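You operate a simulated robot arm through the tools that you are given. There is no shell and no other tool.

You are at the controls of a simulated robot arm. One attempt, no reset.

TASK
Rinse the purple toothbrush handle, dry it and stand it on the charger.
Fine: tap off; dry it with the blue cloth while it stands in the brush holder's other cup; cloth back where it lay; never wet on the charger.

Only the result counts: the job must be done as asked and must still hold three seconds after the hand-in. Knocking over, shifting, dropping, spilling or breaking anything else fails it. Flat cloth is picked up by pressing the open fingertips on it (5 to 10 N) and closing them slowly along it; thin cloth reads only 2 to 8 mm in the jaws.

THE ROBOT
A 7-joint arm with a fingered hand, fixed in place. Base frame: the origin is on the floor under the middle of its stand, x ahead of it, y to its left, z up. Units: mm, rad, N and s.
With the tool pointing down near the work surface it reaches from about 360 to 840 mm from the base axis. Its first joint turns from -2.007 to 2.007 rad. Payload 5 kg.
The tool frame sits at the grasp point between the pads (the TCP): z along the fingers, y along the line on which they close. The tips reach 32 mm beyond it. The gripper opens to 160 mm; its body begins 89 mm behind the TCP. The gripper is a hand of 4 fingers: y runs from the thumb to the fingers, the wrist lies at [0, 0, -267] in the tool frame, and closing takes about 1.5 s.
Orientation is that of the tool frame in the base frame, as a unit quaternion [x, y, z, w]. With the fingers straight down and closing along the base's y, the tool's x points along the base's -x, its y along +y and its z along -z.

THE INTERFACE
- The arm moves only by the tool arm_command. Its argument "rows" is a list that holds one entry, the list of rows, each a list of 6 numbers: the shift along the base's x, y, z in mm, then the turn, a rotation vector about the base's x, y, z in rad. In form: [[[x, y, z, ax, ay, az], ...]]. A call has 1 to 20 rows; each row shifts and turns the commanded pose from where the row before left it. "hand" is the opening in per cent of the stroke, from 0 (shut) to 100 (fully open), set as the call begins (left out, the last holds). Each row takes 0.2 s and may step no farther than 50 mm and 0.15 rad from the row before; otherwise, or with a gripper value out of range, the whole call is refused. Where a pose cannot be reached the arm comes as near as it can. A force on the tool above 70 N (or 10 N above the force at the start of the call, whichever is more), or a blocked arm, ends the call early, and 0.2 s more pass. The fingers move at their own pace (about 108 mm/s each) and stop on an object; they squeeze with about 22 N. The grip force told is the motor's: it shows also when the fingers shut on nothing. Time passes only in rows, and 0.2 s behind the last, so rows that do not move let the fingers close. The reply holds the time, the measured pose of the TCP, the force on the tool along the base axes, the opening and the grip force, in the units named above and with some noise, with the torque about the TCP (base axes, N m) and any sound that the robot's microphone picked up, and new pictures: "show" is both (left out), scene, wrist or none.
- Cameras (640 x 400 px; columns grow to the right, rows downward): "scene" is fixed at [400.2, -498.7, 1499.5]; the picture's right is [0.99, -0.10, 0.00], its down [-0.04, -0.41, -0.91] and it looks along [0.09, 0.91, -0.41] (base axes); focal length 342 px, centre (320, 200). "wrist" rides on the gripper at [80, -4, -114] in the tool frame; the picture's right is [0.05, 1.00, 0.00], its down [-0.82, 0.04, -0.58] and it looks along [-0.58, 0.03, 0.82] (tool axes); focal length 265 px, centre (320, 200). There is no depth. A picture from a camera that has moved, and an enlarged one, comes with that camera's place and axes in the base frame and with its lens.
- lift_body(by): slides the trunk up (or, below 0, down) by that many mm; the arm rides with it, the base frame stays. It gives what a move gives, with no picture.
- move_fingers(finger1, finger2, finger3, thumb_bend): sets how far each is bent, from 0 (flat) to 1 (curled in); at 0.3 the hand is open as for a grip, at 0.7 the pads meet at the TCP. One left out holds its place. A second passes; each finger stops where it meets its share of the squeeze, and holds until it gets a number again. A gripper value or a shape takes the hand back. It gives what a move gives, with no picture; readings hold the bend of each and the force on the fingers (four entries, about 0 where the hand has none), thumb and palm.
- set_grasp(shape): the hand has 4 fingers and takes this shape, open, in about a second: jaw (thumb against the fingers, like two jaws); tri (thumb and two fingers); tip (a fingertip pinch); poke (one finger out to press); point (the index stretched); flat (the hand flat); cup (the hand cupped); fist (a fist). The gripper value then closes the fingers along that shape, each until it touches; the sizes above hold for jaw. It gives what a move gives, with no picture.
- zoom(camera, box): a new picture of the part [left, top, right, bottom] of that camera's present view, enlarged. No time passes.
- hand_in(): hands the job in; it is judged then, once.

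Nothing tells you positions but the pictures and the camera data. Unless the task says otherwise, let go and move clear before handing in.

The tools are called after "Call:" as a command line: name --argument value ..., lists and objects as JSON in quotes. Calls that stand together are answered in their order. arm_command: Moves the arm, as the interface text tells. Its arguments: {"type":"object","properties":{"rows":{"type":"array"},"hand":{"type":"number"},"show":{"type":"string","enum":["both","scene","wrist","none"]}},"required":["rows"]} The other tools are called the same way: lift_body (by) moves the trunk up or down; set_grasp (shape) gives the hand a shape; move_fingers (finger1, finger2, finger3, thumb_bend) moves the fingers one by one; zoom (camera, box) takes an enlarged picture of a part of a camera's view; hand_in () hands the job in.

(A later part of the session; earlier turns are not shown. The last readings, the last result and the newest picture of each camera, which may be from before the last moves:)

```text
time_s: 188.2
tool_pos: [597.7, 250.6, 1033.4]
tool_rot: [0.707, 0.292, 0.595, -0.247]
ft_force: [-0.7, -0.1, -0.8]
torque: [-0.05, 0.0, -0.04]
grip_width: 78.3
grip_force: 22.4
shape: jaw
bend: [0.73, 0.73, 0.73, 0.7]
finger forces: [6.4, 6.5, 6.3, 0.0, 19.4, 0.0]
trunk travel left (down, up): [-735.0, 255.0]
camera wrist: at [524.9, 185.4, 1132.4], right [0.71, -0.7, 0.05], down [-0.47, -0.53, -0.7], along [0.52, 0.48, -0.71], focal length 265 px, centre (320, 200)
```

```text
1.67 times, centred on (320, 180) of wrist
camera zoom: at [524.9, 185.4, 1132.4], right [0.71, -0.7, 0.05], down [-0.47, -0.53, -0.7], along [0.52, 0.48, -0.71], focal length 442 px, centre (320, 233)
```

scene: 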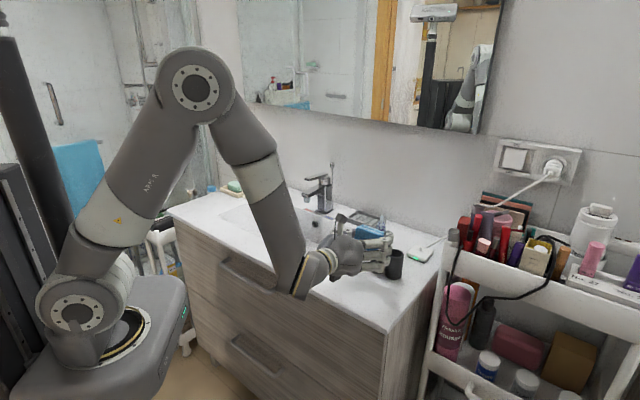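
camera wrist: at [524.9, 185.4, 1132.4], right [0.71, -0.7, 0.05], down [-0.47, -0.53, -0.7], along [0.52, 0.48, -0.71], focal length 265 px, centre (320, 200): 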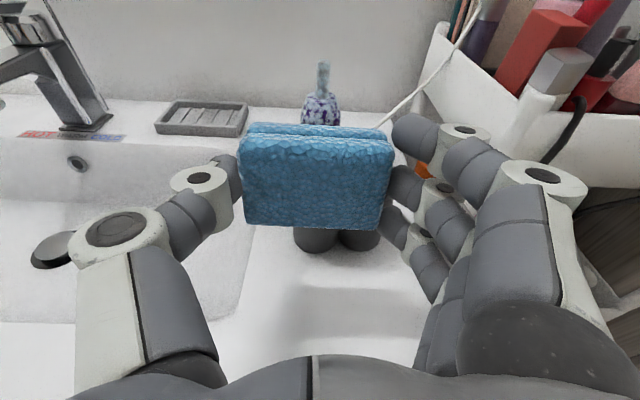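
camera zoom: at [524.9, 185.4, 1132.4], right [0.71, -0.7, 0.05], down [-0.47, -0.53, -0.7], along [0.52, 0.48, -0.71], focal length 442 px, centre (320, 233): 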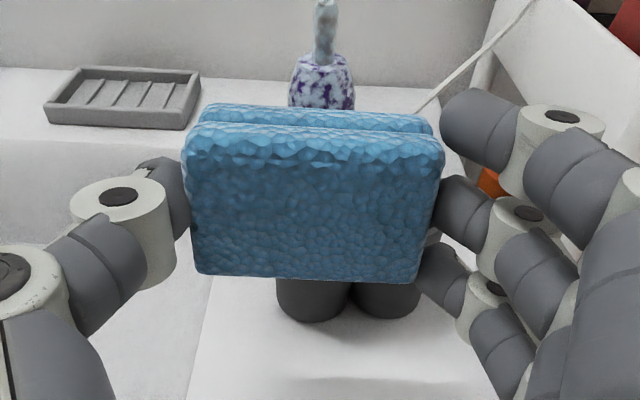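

Centred on the handle. I'll ease forward in small steps until the cloth just presses on it.

Call:
arm_command --rows '[[[1.5, 1.5, 0, 0, 0, 0], [1.5, 1.5, 0, 0, 0, 0], [1.5, 1.5, 0, 0, 0, 0], [1.5, 1.5, 0, 0, 0, 0], [1.5, 1.5, 0, 0, 0, 0], [0, 0, 0, 0, 0, 0]]]' --show "wrist"

Call:
zoom --camera "scene" --box '[340, 200, 430, 310]'

```text
time_s: 189.6
tool_pos: [604.2, 260.3, 1032.1]
tool_rot: [0.706, 0.293, 0.595, -0.247]
ft_force: [-0.4, 0.2, 0.1]
torque: [-0.03, 0.03, 0.01]
grip_width: 77.9
grip_force: 21.5
shape: jaw
bend: [0.73, 0.73, 0.73, 0.7]
finger forces: [6.5, 6.5, 6.4, 0.0, 19.3, 0.0]
trunk travel left (down, up): [-735.0, 255.0]
camera wrist: at [532.2, 193.3, 1132.3], right [0.71, -0.7, 0.05], down [-0.47, -0.53, -0.7], along [0.52, 0.48, -0.71], focal length 265 px, centre (320, 200)
```

wrist: 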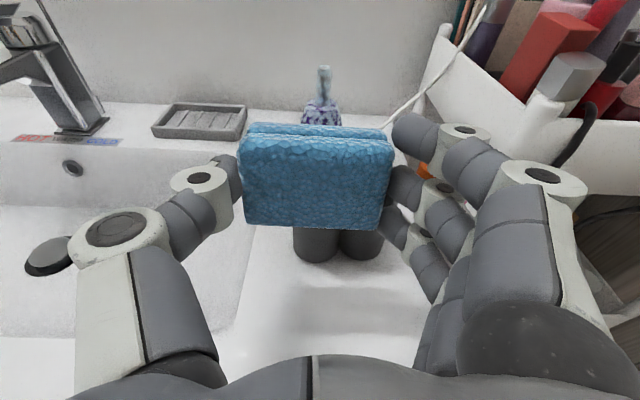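

```text
3.64 times, centred on (385, 255) of scene
camera zoom: at [400.2, -498.7, 1499.5], right [0.99, -0.1, 0.0], down [-0.04, -0.41, -0.91], along [0.09, 0.91, -0.41], focal length 1243 px, centre (84, 0)
```

zoom: 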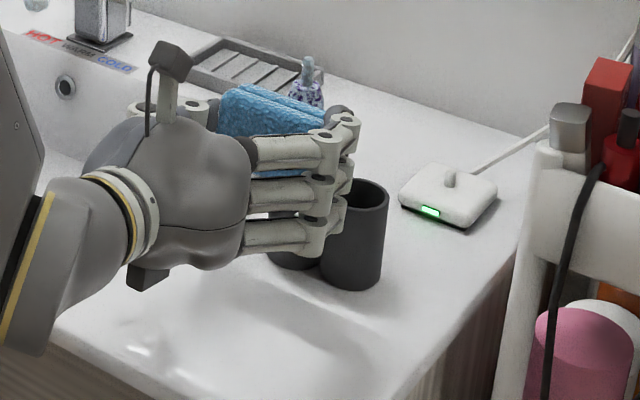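

Call:
arm_command --rows '[[[1.5, 1.5, 0, 0, 0, 0], [1.5, 1.5, 0, 0, 0, 0], [1.5, 1.5, 0, 0, 0, 0], [0, 0, 0, 0, 0, 0]]]' --show "none"

Call:
arm_command --rows '[[[1.5, 1.5, 0, 0, 0, 0], [1.5, 1.5, 0, 0, 0, 0], [1.5, 1.5, 0, 0, 0, 0], [0, 0, 0, 0, 0, 0]]]' --show "wrist"

Call:
zoom --camera "scene" --box '[350, 200, 420, 290]'

```text
time_s: 190.6
tool_pos: [608.1, 264.3, 1033.0]
tool_rot: [0.707, 0.292, 0.595, -0.246]
ft_force: [0.7, -0.8, 0.4]
torque: [0.01, 0.02, 0.0]
grip_width: 77.9
grip_force: 21.8
shape: jaw
bend: [0.73, 0.73, 0.73, 0.7]
finger forces: [6.7, 6.5, 6.4, 0.1, 19.3, 0.1]
trunk travel left (down, up): [-735.0, 255.0]
```

```text
time_s: 191.6
tool_pos: [612.9, 267.7, 1032.1]
tool_rot: [0.707, 0.292, 0.596, -0.245]
ft_force: [0.5, -0.2, -0.6]
torque: [-0.01, -0.01, -0.01]
grip_width: 78.0
grip_force: 22.1
shape: jaw
bend: [0.73, 0.73, 0.73, 0.7]
finger forces: [6.6, 6.5, 6.5, 0.0, 19.3, 0.0]
trunk travel left (down, up): [-735.0, 255.0]
camera wrist: at [541.0, 202.5, 1132.4], right [0.71, -0.7, 0.05], down [-0.47, -0.53, -0.7], along [0.52, 0.48, -0.71], focal length 265 px, centre (320, 200)
```

wrist: 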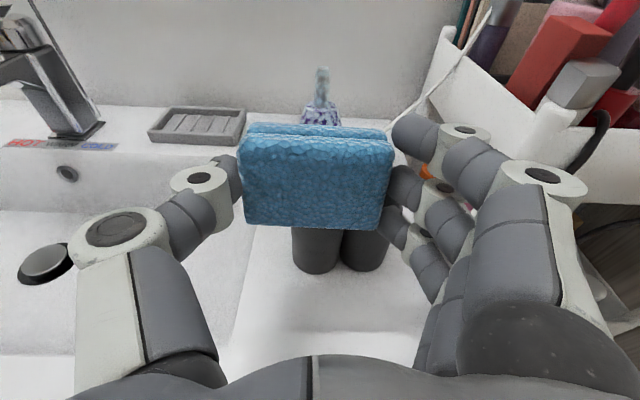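

```text
4.44 times, centred on (385, 245) of scene
camera zoom: at [400.2, -498.7, 1499.5], right [0.99, -0.1, 0.0], down [-0.04, -0.41, -0.91], along [0.09, 0.91, -0.41], focal length 1519 px, centre (31, 0)
```

zoom: 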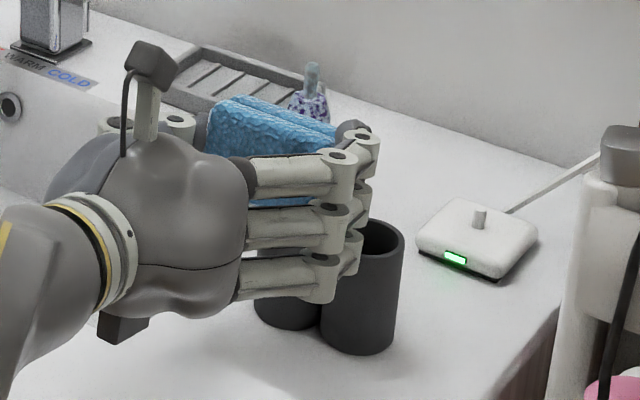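

The handle is tipping back lightly with the cloth, so there is contact with almost no force. I'll back off a little and wipe gently up and down.

Call:
arm_command --rows '[[[-3, -3, 0, 0, 0, 0], [-3, -3, 0, 0, 0, 0], [0, 0, 6, 0, 0, 0], [0, 0, 8, 0, 0, 0], [0, 0, 8, 0, 0, 0], [0, 0, 6, 0, 0, 0], [0, 0, -6, 0, 0, 0], [0, 0, -8, 0, 0, 0], [0, 0, -8, 0, 0, 0], [0, 0, -6, 0, 0, 0], [0, 0, 6, 0, 0, 0], [0, 0, 8, 0, 0, 0], [0, 0, 8, 0, 0, 0], [0, 0, -8, 0, 0, 0], [0, 0, -8, 0, 0, 0], [0, 0, -6, 0, 0, 0], [0, 0, 0, 0, 0, 0]]]' --show "wrist"

Call:
zoom --camera "scene" --box '[350, 200, 420, 290]'

Call:
zoom --camera "wrist" --box '[260, 50, 380, 150]'

```text
time_s: 195.2
tool_pos: [607.9, 262.2, 1032.9]
tool_rot: [0.707, 0.293, 0.595, -0.247]
ft_force: [-0.1, 0.2, -0.6]
torque: [0.03, -0.01, 0.02]
grip_width: 78.1
grip_force: 21.8
shape: jaw
bend: [0.73, 0.73, 0.73, 0.7]
finger forces: [6.6, 6.5, 6.4, 0.1, 19.2, 0.0]
trunk travel left (down, up): [-735.0, 255.0]
camera wrist: at [534.6, 196.0, 1132.3], right [0.71, -0.7, 0.05], down [-0.47, -0.53, -0.7], along [0.52, 0.48, -0.71], focal length 265 px, centre (320, 200)
```

wrist: 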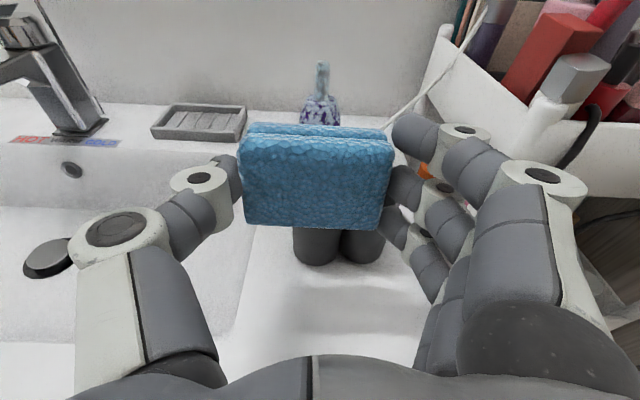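

```text
4.44 times, centred on (385, 245) of scene
camera zoom: at [400.2, -498.7, 1499.5], right [0.99, -0.1, 0.0], down [-0.04, -0.41, -0.91], along [0.09, 0.91, -0.41], focal length 1519 px, centre (31, 0)
```

zoom: 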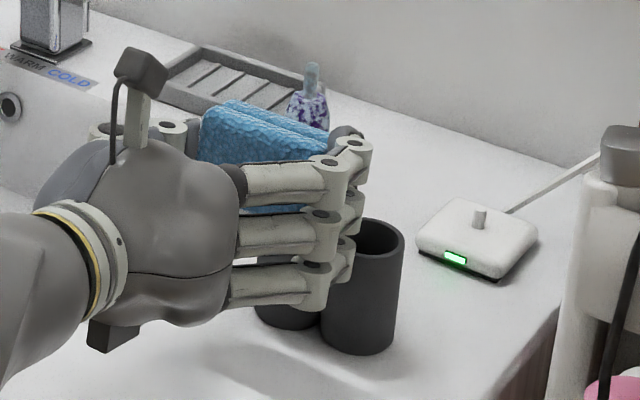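

```text
4.00 times, centred on (320, 100) of wrist
camera zoom: at [534.6, 196.0, 1132.3], right [0.71, -0.7, 0.05], down [-0.47, -0.53, -0.7], along [0.52, 0.48, -0.71], focal length 1062 px, centre (320, 600)
```

zoom: 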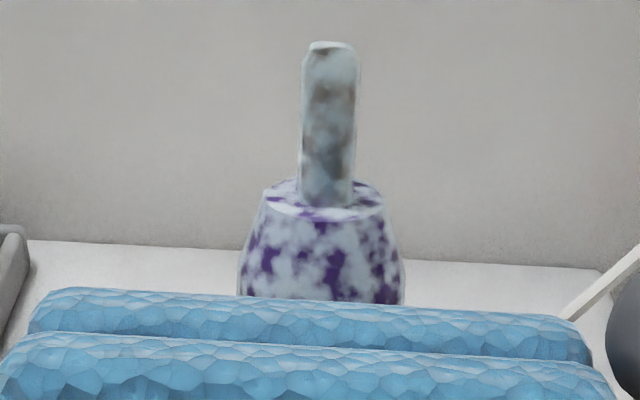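

My position estimate was off: the handle is a bit further back (tip at about (653,310)), so the cloth hadn't really touched it. I'll advance until it presses, checking as I go.

Call:
arm_command --rows '[[[2, 2, 0, 0, 0, 0], [2, 2, 0, 0, 0, 0], [2, 2, 0, 0, 0, 0], [1.5, 1.5, 0, 0, 0, 0], [0, 0, 0, 0, 0, 0]]]' --show "none"

Call:
zoom --camera "wrist" --box '[260, 50, 380, 150]'

Call:
arm_command --rows '[[[1.5, 1.5, 0, 0, 0, 0], [1.5, 1.5, 0, 0, 0, 0], [0, 0, 0, 0, 0, 0]]]' --show "none"

Call:
zoom --camera "wrist" --box '[260, 50, 380, 150]'

Call:
zoom --camera "scene" --box '[350, 200, 420, 290]'

```text
time_s: 196.4
tool_pos: [614.6, 270.4, 1033.0]
tool_rot: [0.706, 0.293, 0.595, -0.247]
ft_force: [-0.3, -0.3, 0.5]
torque: [-0.02, -0.02, 0.0]
grip_width: 78.3
grip_force: 22.1
shape: jaw
bend: [0.73, 0.73, 0.73, 0.7]
finger forces: [6.9, 6.4, 6.3, 0.0, 19.5, 0.0]
trunk travel left (down, up): [-735.0, 255.0]
```

```text
4.00 times, centred on (320, 100) of wrist
camera zoom: at [542.3, 203.8, 1132.5], right [0.71, -0.7, 0.05], down [-0.47, -0.53, -0.71], along [0.52, 0.48, -0.71], focal length 1062 px, centre (320, 600)
```

zoom: 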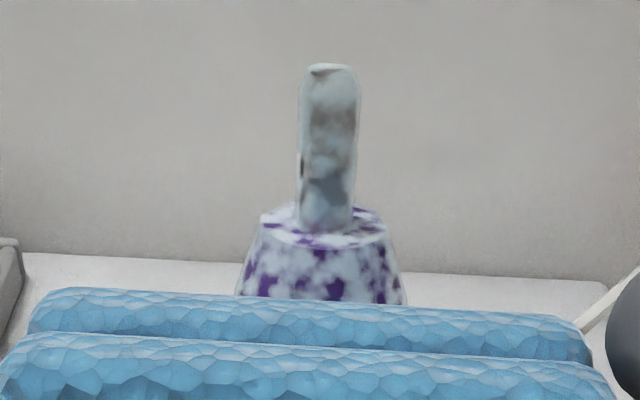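

```text
time_s: 197.2
tool_pos: [617.0, 273.5, 1033.3]
tool_rot: [0.707, 0.292, 0.595, -0.246]
ft_force: [-0.3, -1.0, 0.0]
torque: [0.0, -0.03, 0.03]
grip_width: 78.0
grip_force: 22.1
shape: jaw
bend: [0.73, 0.73, 0.73, 0.7]
finger forces: [6.9, 6.5, 6.5, 0.0, 19.6, 0.0]
trunk travel left (down, up): [-735.0, 255.0]
```

```text
4.00 times, centred on (320, 100) of wrist
camera zoom: at [545.3, 206.8, 1132.4], right [0.71, -0.7, 0.05], down [-0.47, -0.53, -0.7], along [0.52, 0.48, -0.71], focal length 1062 px, centre (320, 600)
```

zoom: 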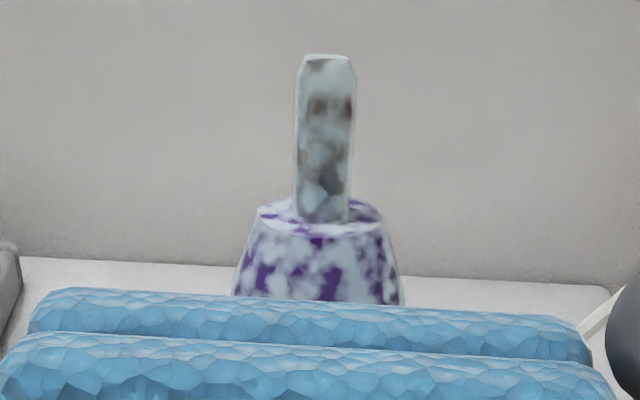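

```text
4.44 times, centred on (385, 245) of scene
camera zoom: at [400.2, -498.7, 1499.5], right [0.99, -0.1, 0.0], down [-0.04, -0.41, -0.91], along [0.09, 0.91, -0.41], focal length 1519 px, centre (31, 0)
```

zoom: 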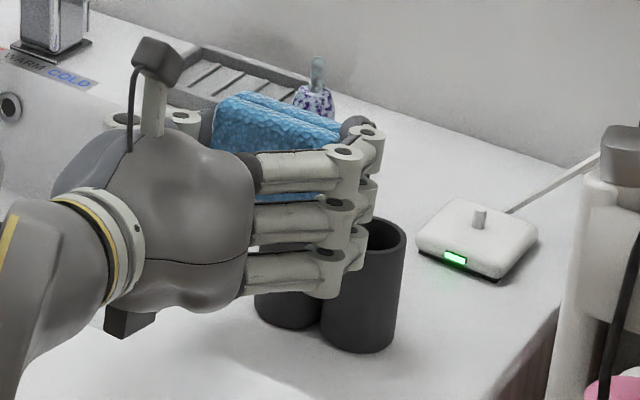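

Contact is established now, since the handle rocks back a little with the cloth. I'll wipe up and down at this pressure and look for drying.

Call:
arm_command --rows '[[[0, 0, 6, 0, 0, 0], [0, 0, 8, 0, 0, 0], [0, 0, 8, 0, 0, 0], [0, 0, 6, 0, 0, 0], [0, 0, -6, 0, 0, 0], [0, 0, -8, 0, 0, 0], [0, 0, -8, 0, 0, 0], [0, 0, -6, 0, 0, 0], [0, 0, 6, 0, 0, 0], [0, 0, 8, 0, 0, 0], [0, 0, 8, 0, 0, 0], [0, 0, 6, 0, 0, 0], [0, 0, -6, 0, 0, 0], [0, 0, -8, 0, 0, 0], [0, 0, -8, 0, 0, 0], [0, 0, -6, 0, 0, 0], [0, 0, 0, 0, 0, 0]]]' --show "none"

Call:
zoom --camera "wrist" --box '[260, 50, 380, 150]'

Call:
zoom --camera "scene" --box '[350, 200, 420, 290]'

```text
time_s: 200.8
tool_pos: [618.1, 272.4, 1032.0]
tool_rot: [0.707, 0.293, 0.595, -0.247]
ft_force: [-1.2, -0.5, 0.0]
torque: [-0.04, -0.01, 0.02]
grip_width: 78.1
grip_force: 22.2
shape: jaw
bend: [0.73, 0.73, 0.73, 0.7]
finger forces: [6.8, 6.6, 6.6, 0.0, 19.6, 0.0]
trunk travel left (down, up): [-735.0, 255.0]
```

```text
4.00 times, centred on (320, 100) of wrist
camera zoom: at [545.1, 206.7, 1132.1], right [0.71, -0.7, 0.05], down [-0.47, -0.53, -0.7], along [0.52, 0.48, -0.71], focal length 1062 px, centre (320, 600)
```

zoom: 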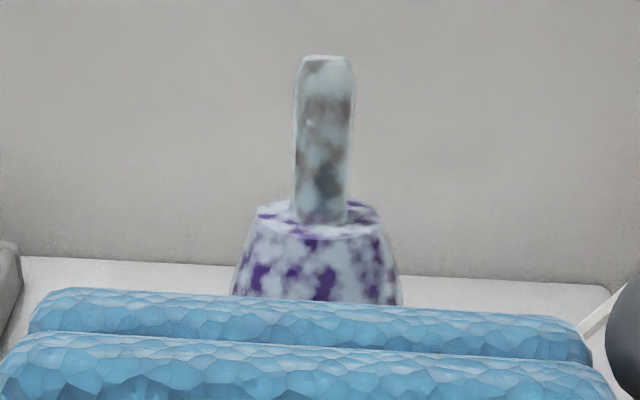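

```text
4.44 times, centred on (385, 245) of scene
camera zoom: at [400.2, -498.7, 1499.5], right [0.99, -0.1, 0.0], down [-0.04, -0.41, -0.91], along [0.09, 0.91, -0.41], focal length 1519 px, centre (31, 0)
```

zoom: 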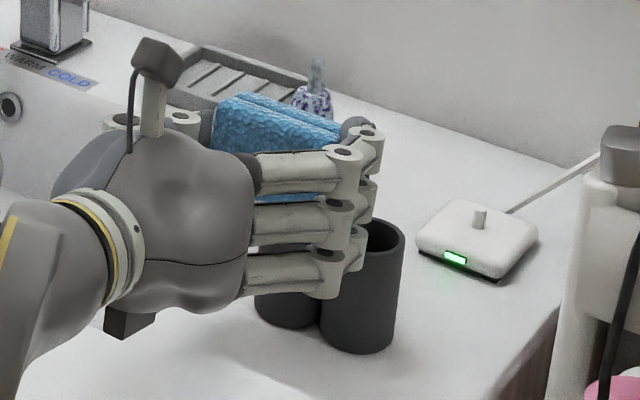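

Call:
arm_command --rows '[[[1.5, 1.5, 0, 0, 0, 0], [1.5, 1.5, 0, 0, 0, 0], [0, 0, 8, 0, 0, 0], [0, 0, 8, 0, 0, 0], [0, 0, 8, 0, 0, 0], [0, 0, -8, 0, 0, 0], [0, 0, -8, 0, 0, 0], [0, 0, -8, 0, 0, 0], [-4, 4, 0, 0, 0, 0], [-4, 4, 8, 0, 0, 0], [4, -4, 8, 0, 0, 0], [4, -4, 8, 0, 0, 0], [4, -4, -8, 0, 0, 0], [4, -4, -8, 0, 0, 0], [-4, 4, -8, 0, 0, 0], [-4, 4, 0, 0, 0, 0], [0, 0, 0, 0, 0, 0]]]' --show "none"

Call:
zoom --camera "wrist" --box '[260, 50, 380, 150]'

Call:
zoom --camera "scene" --box '[350, 200, 420, 290]'

```text
time_s: 204.4
tool_pos: [620.6, 276.1, 1033.0]
tool_rot: [0.707, 0.292, 0.595, -0.246]
ft_force: [-1.6, -1.9, -0.2]
torque: [-0.06, -0.01, -0.01]
grip_width: 78.0
grip_force: 22.0
shape: jaw
bend: [0.73, 0.73, 0.73, 0.7]
finger forces: [6.9, 6.8, 6.7, 0.1, 19.4, 0.0]
trunk travel left (down, up): [-735.0, 255.0]
```

```text
4.00 times, centred on (320, 100) of wrist
camera zoom: at [548.3, 209.6, 1132.3], right [0.71, -0.7, 0.05], down [-0.47, -0.53, -0.7], along [0.52, 0.48, -0.71], focal length 1062 px, centre (320, 600)
```

zoom: 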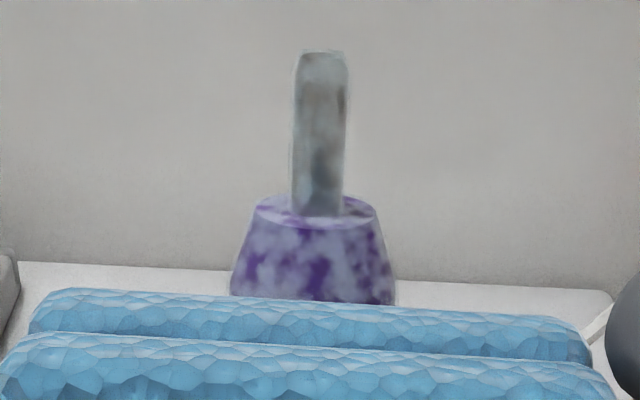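

```text
4.44 times, centred on (385, 245) of scene
camera zoom: at [400.2, -498.7, 1499.5], right [0.99, -0.1, 0.0], down [-0.04, -0.41, -0.91], along [0.09, 0.91, -0.41], focal length 1519 px, centre (31, 0)
```

zoom: 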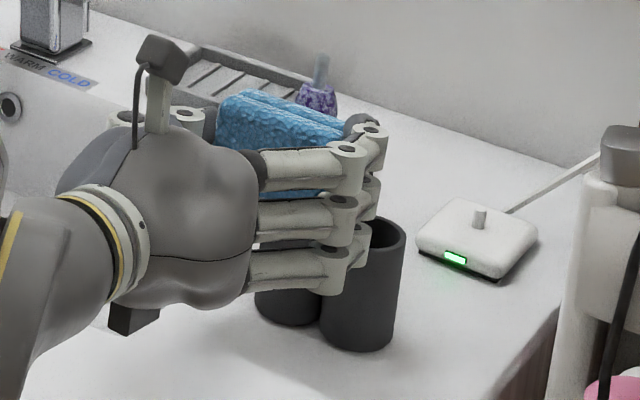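

Drying works: the wet film is visibly fading at this pressure. I'll keep rubbing.

Call:
arm_command --rows '[[[0, 0, 8, 0, 0, 0], [0, 0, 8, 0, 0, 0], [0, 0, 8, 0, 0, 0], [0, 0, -8, 0, 0, 0], [0, 0, -8, 0, 0, 0], [0, 0, -8, 0, 0, 0], [-4, 4, 0, 0, 0, 0], [-4, 4, 8, 0, 0, 0], [4, -4, 8, 0, 0, 0], [4, -4, 8, 0, 0, 0], [4, -4, -8, 0, 0, 0], [4, -4, -8, 0, 0, 0], [-4, 4, -8, 0, 0, 0], [-4, 4, 0, 0, 0, 0], [0, 0, 8, 0, 0, 0], [0, 0, 8, 0, 0, 0], [0, 0, 8, 0, 0, 0], [0, 0, -12, 0, 0, 0], [0, 0, -12, 0, 0, 0], [0, 0, 0, 0, 0, 0]]]' --show "none"

Call:
zoom --camera "wrist" --box '[260, 50, 380, 150]'

Call:
zoom --camera "scene" --box '[350, 200, 420, 290]'

```text
time_s: 208.6
tool_pos: [620.1, 275.6, 1032.8]
tool_rot: [0.707, 0.292, 0.595, -0.246]
ft_force: [-0.6, -1.3, 0.5]
torque: [-0.08, -0.01, 0.02]
grip_width: 77.8
grip_force: 21.7
shape: jaw
bend: [0.73, 0.73, 0.73, 0.7]
finger forces: [6.9, 6.7, 6.6, 0.1, 19.7, 0.0]
trunk travel left (down, up): [-735.0, 255.0]
```

```text
4.00 times, centred on (320, 100) of wrist
camera zoom: at [547.8, 209.8, 1131.9], right [0.71, -0.7, 0.05], down [-0.47, -0.53, -0.7], along [0.52, 0.48, -0.71], focal length 1062 px, centre (320, 600)
```

zoom: 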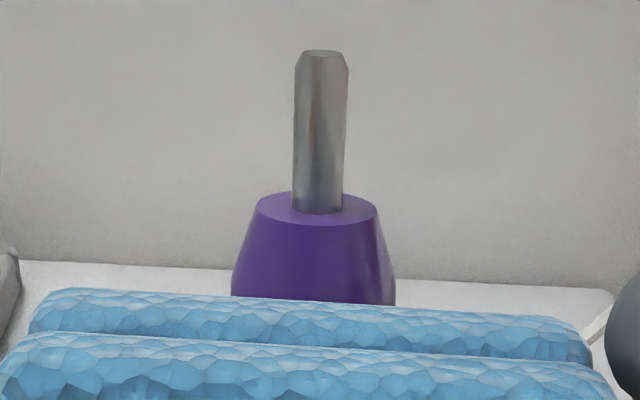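

```text
4.44 times, centred on (385, 245) of scene
camera zoom: at [400.2, -498.7, 1499.5], right [0.99, -0.1, 0.0], down [-0.04, -0.41, -0.91], along [0.09, 0.91, -0.41], focal length 1519 px, centre (31, 0)
```

zoom: 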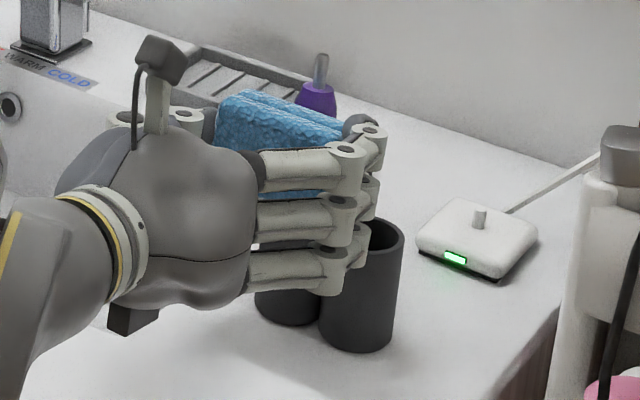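

The handle is now fully purple with a bare metal neck, so it is clean and dry. I'll do a few more strokes for good measure, then back off.

Call:
arm_command --rows '[[[0, 0, 8, 0, 0, 0], [0, 0, 8, 0, 0, 0], [0, 0, 8, 0, 0, 0], [0, 0, -8, 0, 0, 0], [0, 0, -8, 0, 0, 0], [0, 0, -8, 0, 0, 0], [0, 0, 8, 0, 0, 0], [0, 0, 8, 0, 0, 0], [0, 0, 8, 0, 0, 0], [0, 0, -8, 0, 0, 0], [0, 0, -8, 0, 0, 0], [0, 0, -8, 0, 0, 0], [-4, -4, 0, 0, 0, 0], [-8, -8, 0, 0, 0, 0], [-15, -15, 0, 0, 0, 0], [-20, -20, 0, 0, 0, 0], [-20, -20, 10, 0, 0, 0], [0, 0, 0, 0, 0, 0]]]' --show "both"

Call:
zoom --camera "scene" --box '[350, 200, 430, 300]'

Call:
zoom --camera "wrist" --box '[220, 60, 420, 280]'

```text
time_s: 212.4
tool_pos: [554.5, 209.5, 1043.0]
tool_rot: [0.706, 0.293, 0.595, -0.247]
ft_force: [1.1, -0.5, 0.0]
torque: [0.0, -0.01, 0.01]
grip_width: 78.1
grip_force: 21.3
shape: jaw
bend: [0.73, 0.73, 0.73, 0.7]
finger forces: [6.9, 6.8, 6.5, 0.1, 19.6, 0.1]
trunk travel left (down, up): [-735.0, 255.0]
camera wrist: at [480.8, 142.7, 1142.1], right [0.71, -0.7, 0.05], down [-0.47, -0.53, -0.7], along [0.52, 0.48, -0.71], focal length 265 px, centre (320, 200)
```

scene: 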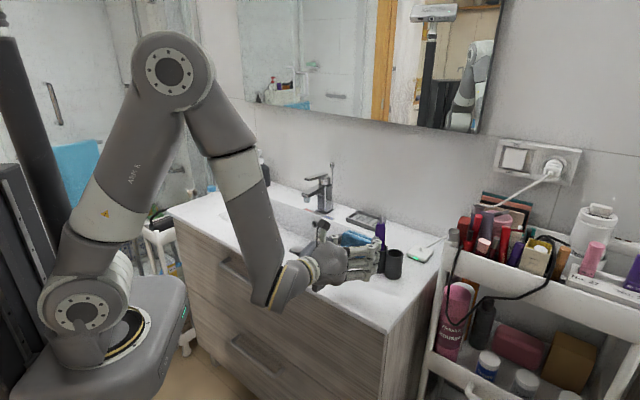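
wrist: 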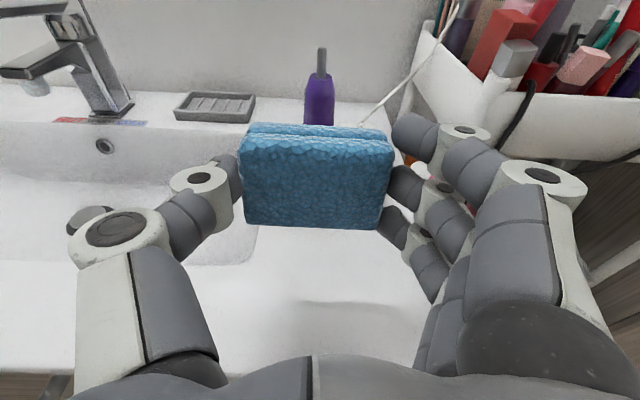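

```text
4.00 times, centred on (390, 250) of scene
camera zoom: at [400.2, -498.7, 1499.5], right [0.99, -0.1, 0.0], down [-0.04, -0.41, -0.91], along [0.09, 0.91, -0.41], focal length 1367 px, centre (40, 0)
```

zoom: 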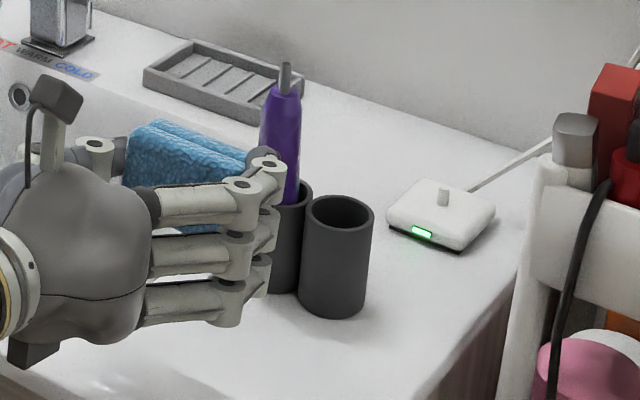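

```text
1.82 times, centred on (320, 170) of wrist
camera zoom: at [480.8, 142.7, 1142.1], right [0.71, -0.7, 0.05], down [-0.47, -0.53, -0.7], along [0.52, 0.48, -0.71], focal length 483 px, centre (320, 254)
```

zoom: 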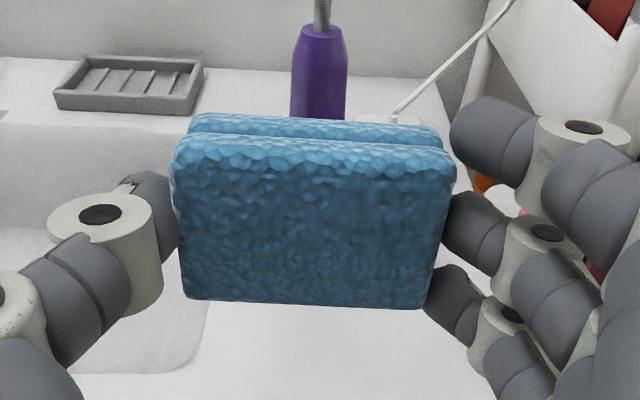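

Clean and dry. Now I'll return the cloth: rise, turn the hand back to pointing down, and move above the spot where it lay.

Call:
arm_command --rows '[[[0, 0, 35, 0, 0, 0], [0, 0, 35, 0, 0, 0], [4, -4, 0, -0.099, 0.099, 0], [4, -4, 0, -0.099, 0.099, 0], [4, -4, 0, -0.099, 0.099, 0], [4, -4, 0, -0.099, 0.099, 0], [4, -4, 0, -0.099, 0.099, 0], [4, -4, 0, -0.099, 0.099, 0], [4, -4, 0, -0.099, 0.099, 0], [4, -4, 0, -0.099, 0.099, 0], [4, -4, 0, -0.099, 0.099, 0], [4, -4, 0, -0.099, 0.099, 0], [11.3, 11.3, 0, 0, 0, 0], [11.3, 11.3, 0, 0, 0, 0], [0, 0, 0, 0, 0, 0], [0, 0, 0, 0, 0, 0]]]' --show "both"

```text
time_s: 215.8
tool_pos: [615.6, 190.8, 1112.3]
tool_rot: [0.924, 0.383, 0.0, 0.0]
ft_force: [0.1, -0.1, -0.9]
torque: [0.01, -0.01, 0.02]
grip_width: 77.3
grip_force: 22.1
shape: jaw
bend: [0.73, 0.73, 0.73, 0.7]
finger forces: [6.9, 6.3, 6.2, 0.0, 18.8, 0.0]
trunk travel left (down, up): [-735.0, 255.0]
camera wrist: at [670.2, 251.9, 1227.4], right [0.74, -0.67, 0.0], down [-0.55, -0.61, 0.58], along [-0.39, -0.43, -0.82], focal length 265 px, centre (320, 200)
```

scene: 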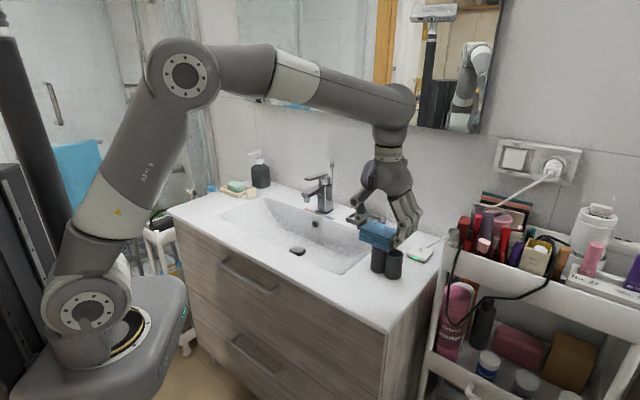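
wrist: 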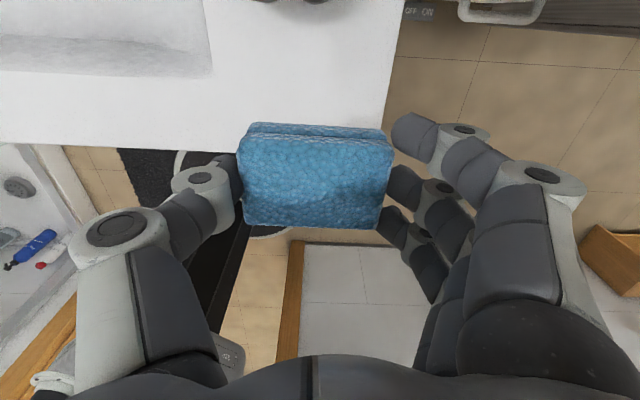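

Call:
arm_command --rows '[[[1.5, -0.6, -30, 0, 0, 0], [0, 0, -35, 0, 0, 0], [0, 0, -35, 0, 0, 0], [0, 0, -35, 0, 0, 0], [0, 0, -20, 0, 0, 0], [0, 0, -7, 0, 0, 0], [0, 0, 0, 0, 0, 0]]]' --show "both"

Call:
zoom --camera "scene" --box '[335, 210, 435, 320]'

```text
time_s: 217.4
tool_pos: [618.7, 191.1, 950.8]
tool_rot: [0.924, 0.382, 0.0, 0.0]
ft_force: [0.1, 0.4, -0.1]
torque: [0.04, -0.02, 0.0]
grip_width: 77.1
grip_force: 22.1
shape: jaw
bend: [0.73, 0.73, 0.73, 0.7]
finger forces: [7.0, 6.3, 6.2, 0.0, 18.8, 0.0]
trunk travel left (down, up): [-735.0, 255.0]
camera wrist: at [672.0, 251.0, 1065.0], right [0.74, -0.67, 0.0], down [-0.55, -0.61, 0.58], along [-0.39, -0.43, -0.82], focal length 265 px, centre (320, 200)
```

scene: 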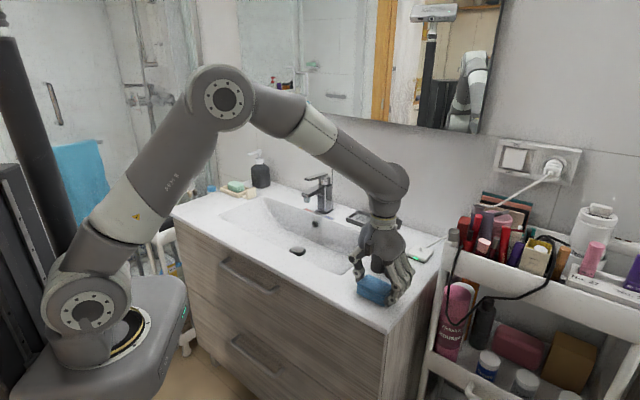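
wrist: 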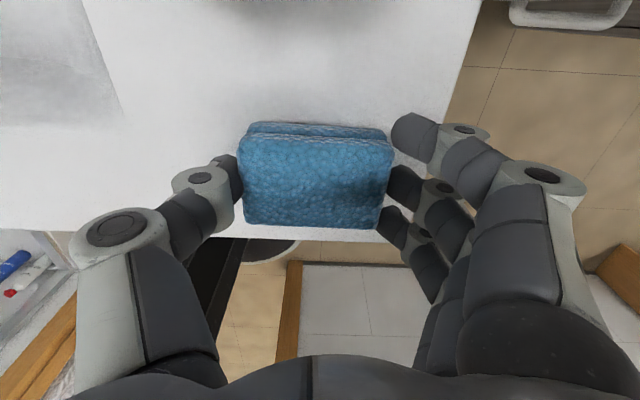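

```text
3.64 times, centred on (385, 265) of scene
camera zoom: at [400.2, -498.7, 1499.5], right [0.99, -0.1, 0.0], down [-0.04, -0.41, -0.91], along [0.09, 0.91, -0.41], focal length 1243 px, centre (84, -36)
```

zoom: 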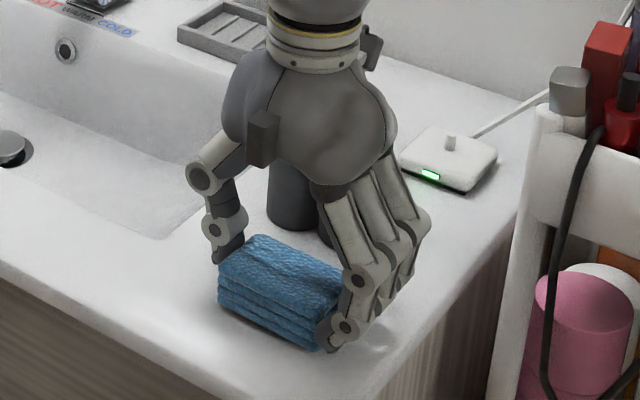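

Call:
arm_command --rows '[[[0, 0, -3, 0, 0, 0], [0, 0, -1.5, 0, 0, 0], [0, 0, 0, 0, 0, 0]]]' --show "none"

Call:
arm_command --rows '[[[0, 0, -0.7, 0, 0, 0], [0, 0, 0, 0, 0, 0]]]' --show "none"

Call:
arm_command --rows '[[[0, 0, 0, 0, 0, 0], [0, 0, 0, 0, 0, 0], [0, 0, 0, 0, 0, 0], [0, 0, 0, 0, 0, 0]]]' --hand 70 --show "wrist"

```text
time_s: 218.2
tool_pos: [618.5, 190.8, 946.0]
tool_rot: [0.924, 0.382, 0.0, -0.001]
ft_force: [0.1, 1.0, 0.4]
torque: [0.01, -0.02, -0.01]
grip_width: 77.3
grip_force: 22.4
shape: jaw
bend: [0.73, 0.73, 0.73, 0.7]
finger forces: [7.0, 6.3, 6.2, 0.1, 18.7, 0.1]
trunk travel left (down, up): [-735.0, 255.0]
```

```text
time_s: 218.8
tool_pos: [617.9, 190.9, 945.1]
tool_rot: [0.924, 0.383, 0.0, 0.0]
ft_force: [-0.3, -0.2, 0.0]
torque: [-0.04, -0.05, 0.01]
grip_width: 77.2
grip_force: 21.9
shape: jaw
bend: [0.73, 0.73, 0.73, 0.7]
finger forces: [7.1, 6.3, 6.2, 0.0, 18.8, 0.0]
trunk travel left (down, up): [-735.0, 255.0]
```

```text
time_s: 219.8
tool_pos: [618.0, 190.9, 945.8]
tool_rot: [0.924, 0.383, 0.0, 0.0]
ft_force: [-0.2, 0.4, 0.5]
torque: [0.01, 0.0, 0.0]
grip_width: 111.6
grip_force: 0.1
shape: jaw
bend: [0.67, 0.67, 0.67, 0.63]
finger forces: [0.0, 0.2, 0.0, 0.0, 0.0, 0.1]
trunk travel left (down, up): [-735.0, 255.0]
camera wrist: at [671.8, 251.2, 1060.3], right [0.74, -0.67, 0.0], down [-0.55, -0.61, 0.58], along [-0.39, -0.43, -0.82], focal length 265 px, centre (320, 200)
```

wrist: 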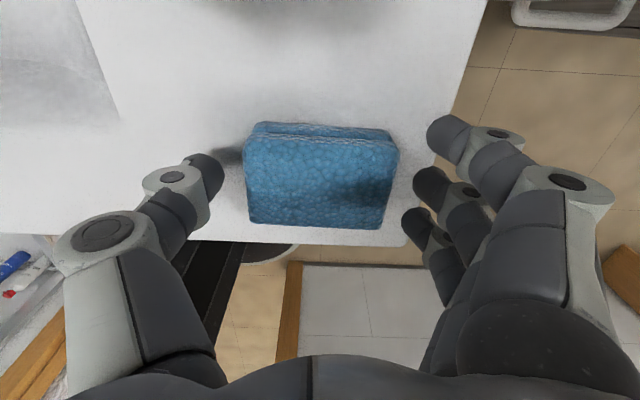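

Call:
arm_command --rows '[[[0, 0, 30, 0, 0, 0], [0, 0, 40, 0, 0, 0], [0, 0, 40, 0, 0, 0], [0, 0, 40, 0, 0, 0], [-2, 4, 50, 0, 0, 0], [0, 0, 0, 0, 0, 0]]]' --show "both"

Call:
zoom --camera "wrist" --box '[270, 50, 380, 140]'

Call:
zoom --camera "scene" --box '[345, 225, 435, 315]'

```text
refused: row 5 steps farther than a row can; nothing moved
```

```text
4.44 times, centred on (325, 95) of wrist
camera zoom: at [671.8, 251.2, 1060.3], right [0.74, -0.67, 0.0], down [-0.55, -0.61, 0.58], along [-0.39, -0.43, -0.82], focal length 1180 px, centre (298, 667)
```

zoom: 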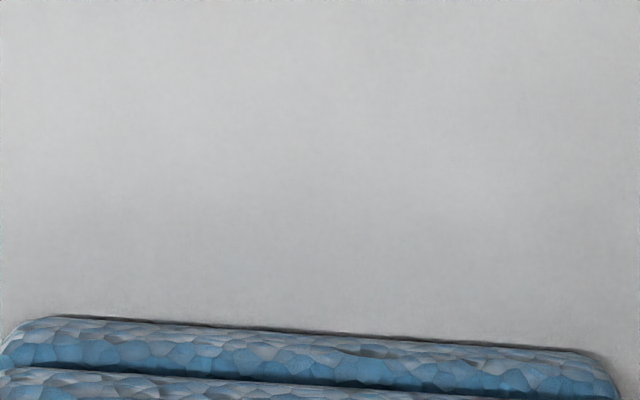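

```text
4.44 times, centred on (390, 270) of scene
camera zoom: at [400.2, -498.7, 1499.5], right [0.99, -0.1, 0.0], down [-0.04, -0.41, -0.91], along [0.09, 0.91, -0.41], focal length 1519 px, centre (9, -111)
```

zoom: 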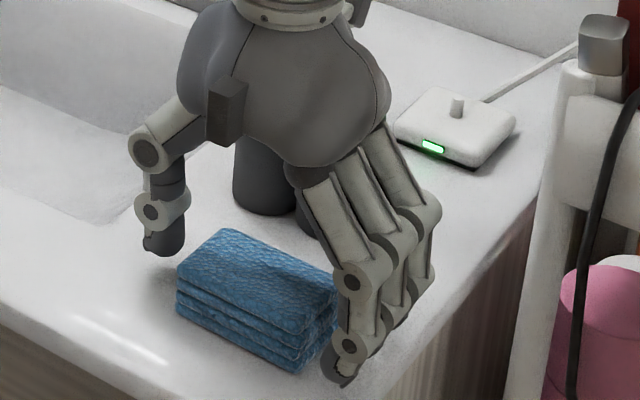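

The cloth is down at its place, but that rise was refused because one step was too long. I'll rise straight up with legal steps.

Call:
arm_command --rows '[[[0, 0, 30, 0, 0, 0], [0, 0, 40, 0, 0, 0], [0, 0, 40, 0, 0, 0], [0, 0, 40, 0, 0, 0], [-2, 4, 45, 0, 0, 0], [0, 0, 8, 0, 0, 0], [0, 0, 0, 0, 0, 0]]]' --show "both"

Call:
zoom --camera "wrist" --box '[270, 50, 380, 140]'

Call:
zoom --camera "scene" --box '[345, 225, 435, 315]'

```text
time_s: 221.4
tool_pos: [615.8, 195.2, 1148.2]
tool_rot: [0.924, 0.382, -0.001, 0.0]
ft_force: [-0.4, 0.4, 0.1]
torque: [-0.05, 0.01, 0.01]
grip_width: 111.5
grip_force: 0.1
shape: jaw
bend: [0.67, 0.67, 0.67, 0.63]
finger forces: [0.0, 0.1, 0.1, 0.0, 0.0, 0.0]
trunk travel left (down, up): [-735.0, 255.0]
camera wrist: at [669.6, 255.1, 1263.7], right [0.74, -0.67, 0.0], down [-0.55, -0.61, 0.58], along [-0.39, -0.43, -0.82], focal length 265 px, centre (320, 200)
```

scene: 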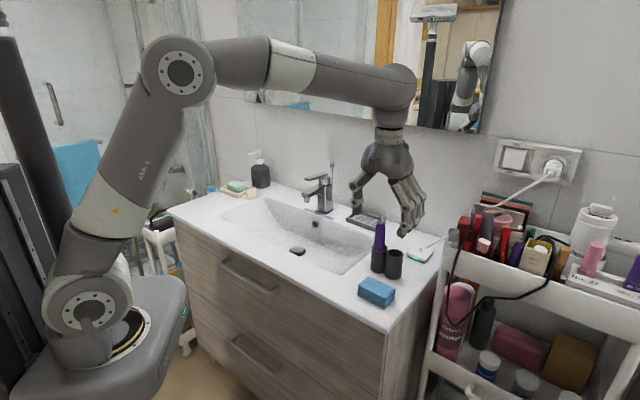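
wrist: 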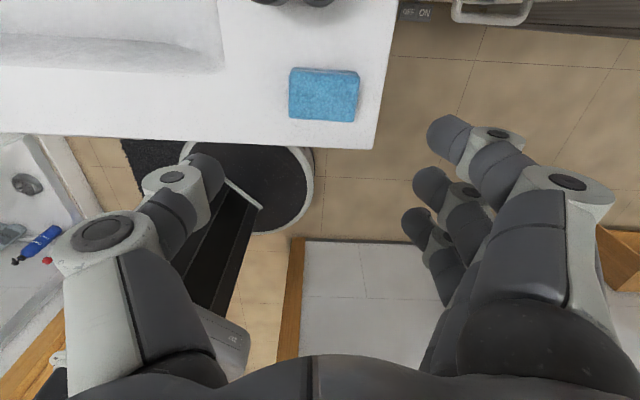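

```text
4.44 times, centred on (325, 95) of wrist
camera zoom: at [669.6, 255.1, 1263.7], right [0.74, -0.67, 0.0], down [-0.55, -0.61, 0.58], along [-0.39, -0.43, -0.82], focal length 1180 px, centre (298, 667)
```

zoom: 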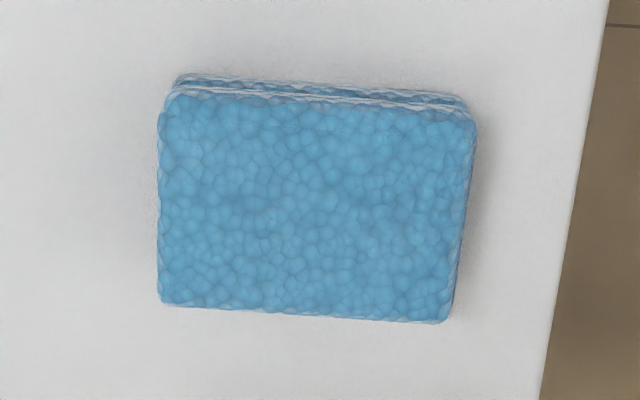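

```text
4.44 times, centred on (390, 270) of scene
camera zoom: at [400.2, -498.7, 1499.5], right [0.99, -0.1, 0.0], down [-0.04, -0.41, -0.91], along [0.09, 0.91, -0.41], focal length 1519 px, centre (9, -111)
```

zoom: 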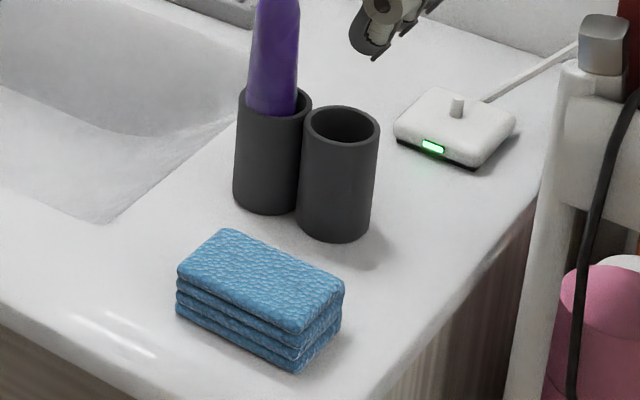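

The cloth is back within a couple of millimetres. Next I'll pick up the dry handle from the side again for the charger, starting by levelling the hand in front of it.

Call:
arm_command --rows '[[[-3.6, 3.6, 0, 0.099, -0.099, 0], [-3.6, 3.6, 0, 0.099, -0.099, 0], [-3.6, 3.6, 0, 0.099, -0.099, 0], [-3.6, 3.6, 0, 0.099, -0.099, 0], [-3.6, 3.6, 0, 0.099, -0.099, 0], [-3.6, 3.6, 0, 0.099, -0.099, 0], [-3.6, 3.6, 0, 0.099, -0.099, 0], [-3.6, 3.6, 0, 0.099, -0.099, 0], [-3.6, 3.6, 0, 0.099, -0.099, 0], [-3.6, 3.6, 0, 0.099, -0.099, 0], [0, 0, -30, 0.04, -0.04, 0], [0, 0, -35, 0, 0, 0], [0, 0, -35, 0, 0, 0], [0, 0, 0, 0, 0, 0], [0, 0, 0, 0, 0, 0]]]' --hand 55 --show "both"

Call:
zoom --camera "wrist" --box '[230, 60, 410, 280]'

Call:
zoom --camera "scene" --box '[340, 200, 430, 310]'

```text
time_s: 224.6
tool_pos: [579.9, 232.0, 1047.6]
tool_rot: [0.69, 0.286, 0.614, -0.255]
ft_force: [0.2, -0.9, 0.2]
torque: [0.01, 0.0, -0.01]
grip_width: 88.5
grip_force: 0.1
shape: jaw
bend: [0.72, 0.72, 0.72, 0.7]
finger forces: [0.0, 0.0, 0.1, 0.0, 0.0, 0.0]
trunk travel left (down, up): [-735.0, 255.0]
camera wrist: at [503.6, 161.6, 1142.0], right [0.71, -0.7, 0.05], down [-0.44, -0.5, -0.74], along [0.55, 0.51, -0.67], focal length 265 px, centre (320, 200)
```

scene: 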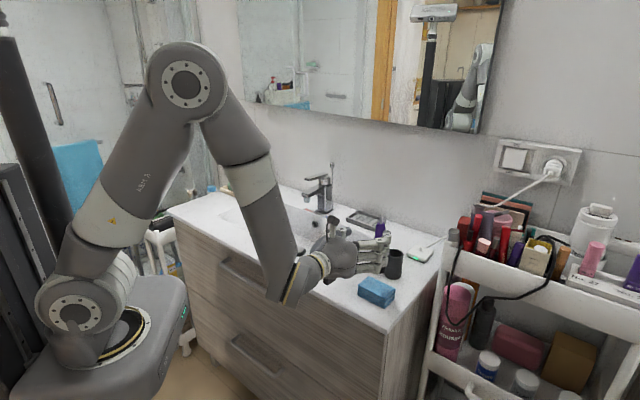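
wrist: 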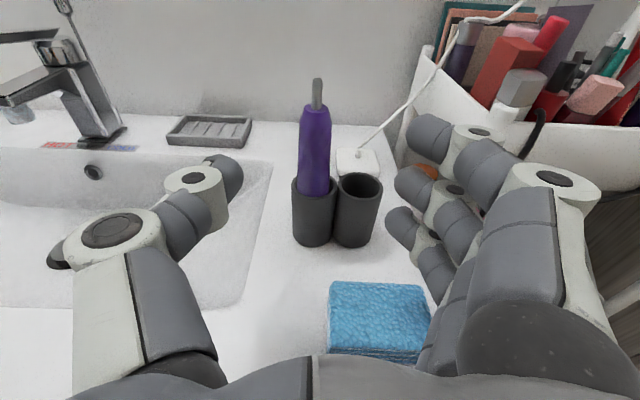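

```text
1.82 times, centred on (320, 170) of wrist
camera zoom: at [503.6, 161.6, 1142.0], right [0.71, -0.7, 0.05], down [-0.44, -0.5, -0.74], along [0.55, 0.51, -0.67], focal length 483 px, centre (320, 254)
```

zoom: 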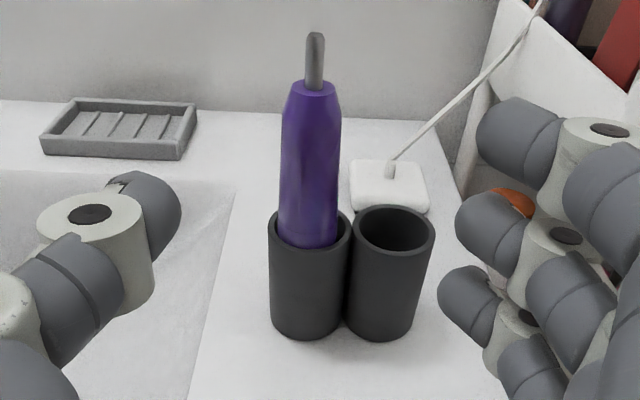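

```text
3.64 times, centred on (385, 255) of scene
camera zoom: at [400.2, -498.7, 1499.5], right [0.99, -0.1, 0.0], down [-0.04, -0.41, -0.91], along [0.09, 0.91, -0.41], focal length 1243 px, centre (84, 0)
```

zoom: 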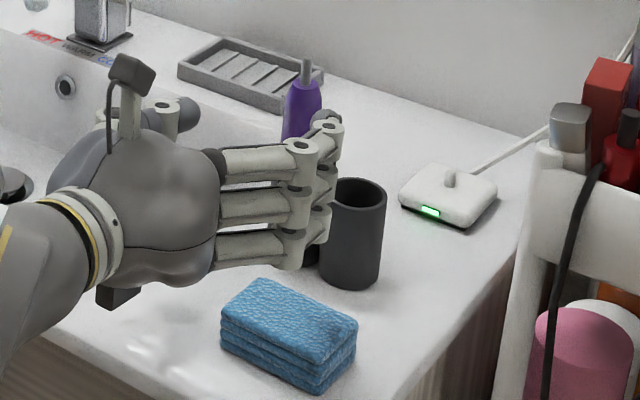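

The handle axis is at (646.5,304.5), upright. I'll advance to straddle it with the fingertips and close in steps.

Call:
arm_command --rows '[[[13.2, 14.5, -4, 0, 0, 0], [13.2, 14.5, -4, 0, 0, 0], [13.2, 14.5, -4, 0, 0, 0], [13.1, 14.4, -4, 0, 0, 0], [0, 0, 0, 0, 0, 0]]]' --show "wrist"

Call:
arm_command --rows '[[[0, 0, 0, 0, 0, 0], [0, 0, 0, 0, 0, 0], [0, 0, 0, 0, 0, 0]]]' --hand 24 --show "wrist"

Call:
zoom --camera "wrist" --box '[200, 60, 440, 300]'

```text
time_s: 225.8
tool_pos: [634.1, 290.1, 1032.8]
tool_rot: [0.69, 0.286, 0.614, -0.255]
ft_force: [-0.4, 0.4, -0.3]
torque: [0.03, 0.01, 0.0]
grip_width: 88.7
grip_force: 0.0
shape: jaw
bend: [0.72, 0.72, 0.72, 0.7]
finger forces: [0.1, 0.1, 0.1, 0.1, 0.1, 0.0]
trunk travel left (down, up): [-735.0, 255.0]
camera wrist: at [557.7, 219.5, 1126.6], right [0.71, -0.7, 0.05], down [-0.44, -0.5, -0.74], along [0.55, 0.51, -0.67], focal length 265 px, centre (320, 200)
```

wrist: 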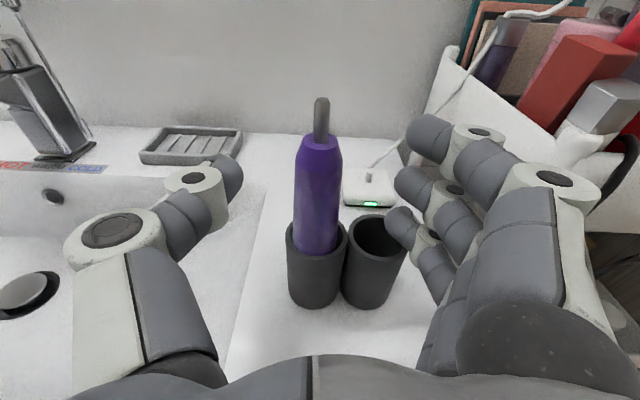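

```text
time_s: 226.6
tool_pos: [632.9, 289.5, 1033.0]
tool_rot: [0.69, 0.287, 0.614, -0.255]
ft_force: [0.5, 0.3, 0.1]
torque: [0.02, 0.02, -0.01]
grip_width: 38.8
grip_force: 0.0
shape: jaw
bend: [0.73, 0.73, 0.73, 0.7]
finger forces: [0.1, 0.0, 0.0, 0.1, 0.1, 0.0]
trunk travel left (down, up): [-735.0, 255.0]
camera wrist: at [557.6, 219.4, 1126.6], right [0.71, -0.7, 0.05], down [-0.44, -0.5, -0.74], along [0.55, 0.51, -0.67], focal length 265 px, centre (320, 200)
```

wrist: 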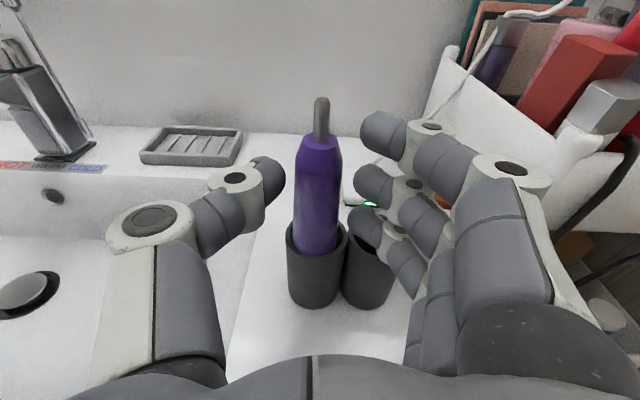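

```text
1.67 times, centred on (320, 180) of wrist
camera zoom: at [557.6, 219.4, 1126.6], right [0.71, -0.7, 0.05], down [-0.44, -0.5, -0.74], along [0.55, 0.51, -0.67], focal length 442 px, centre (320, 233)
```

zoom: 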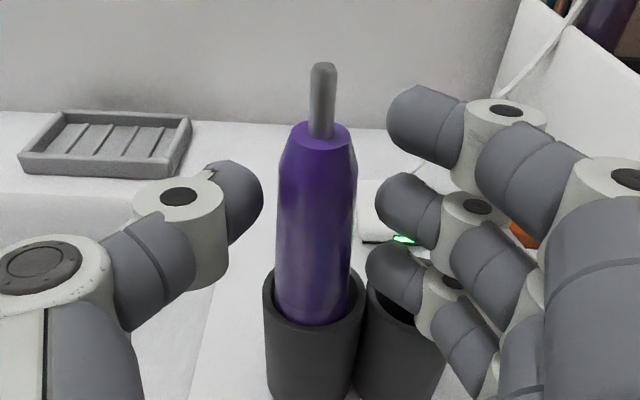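

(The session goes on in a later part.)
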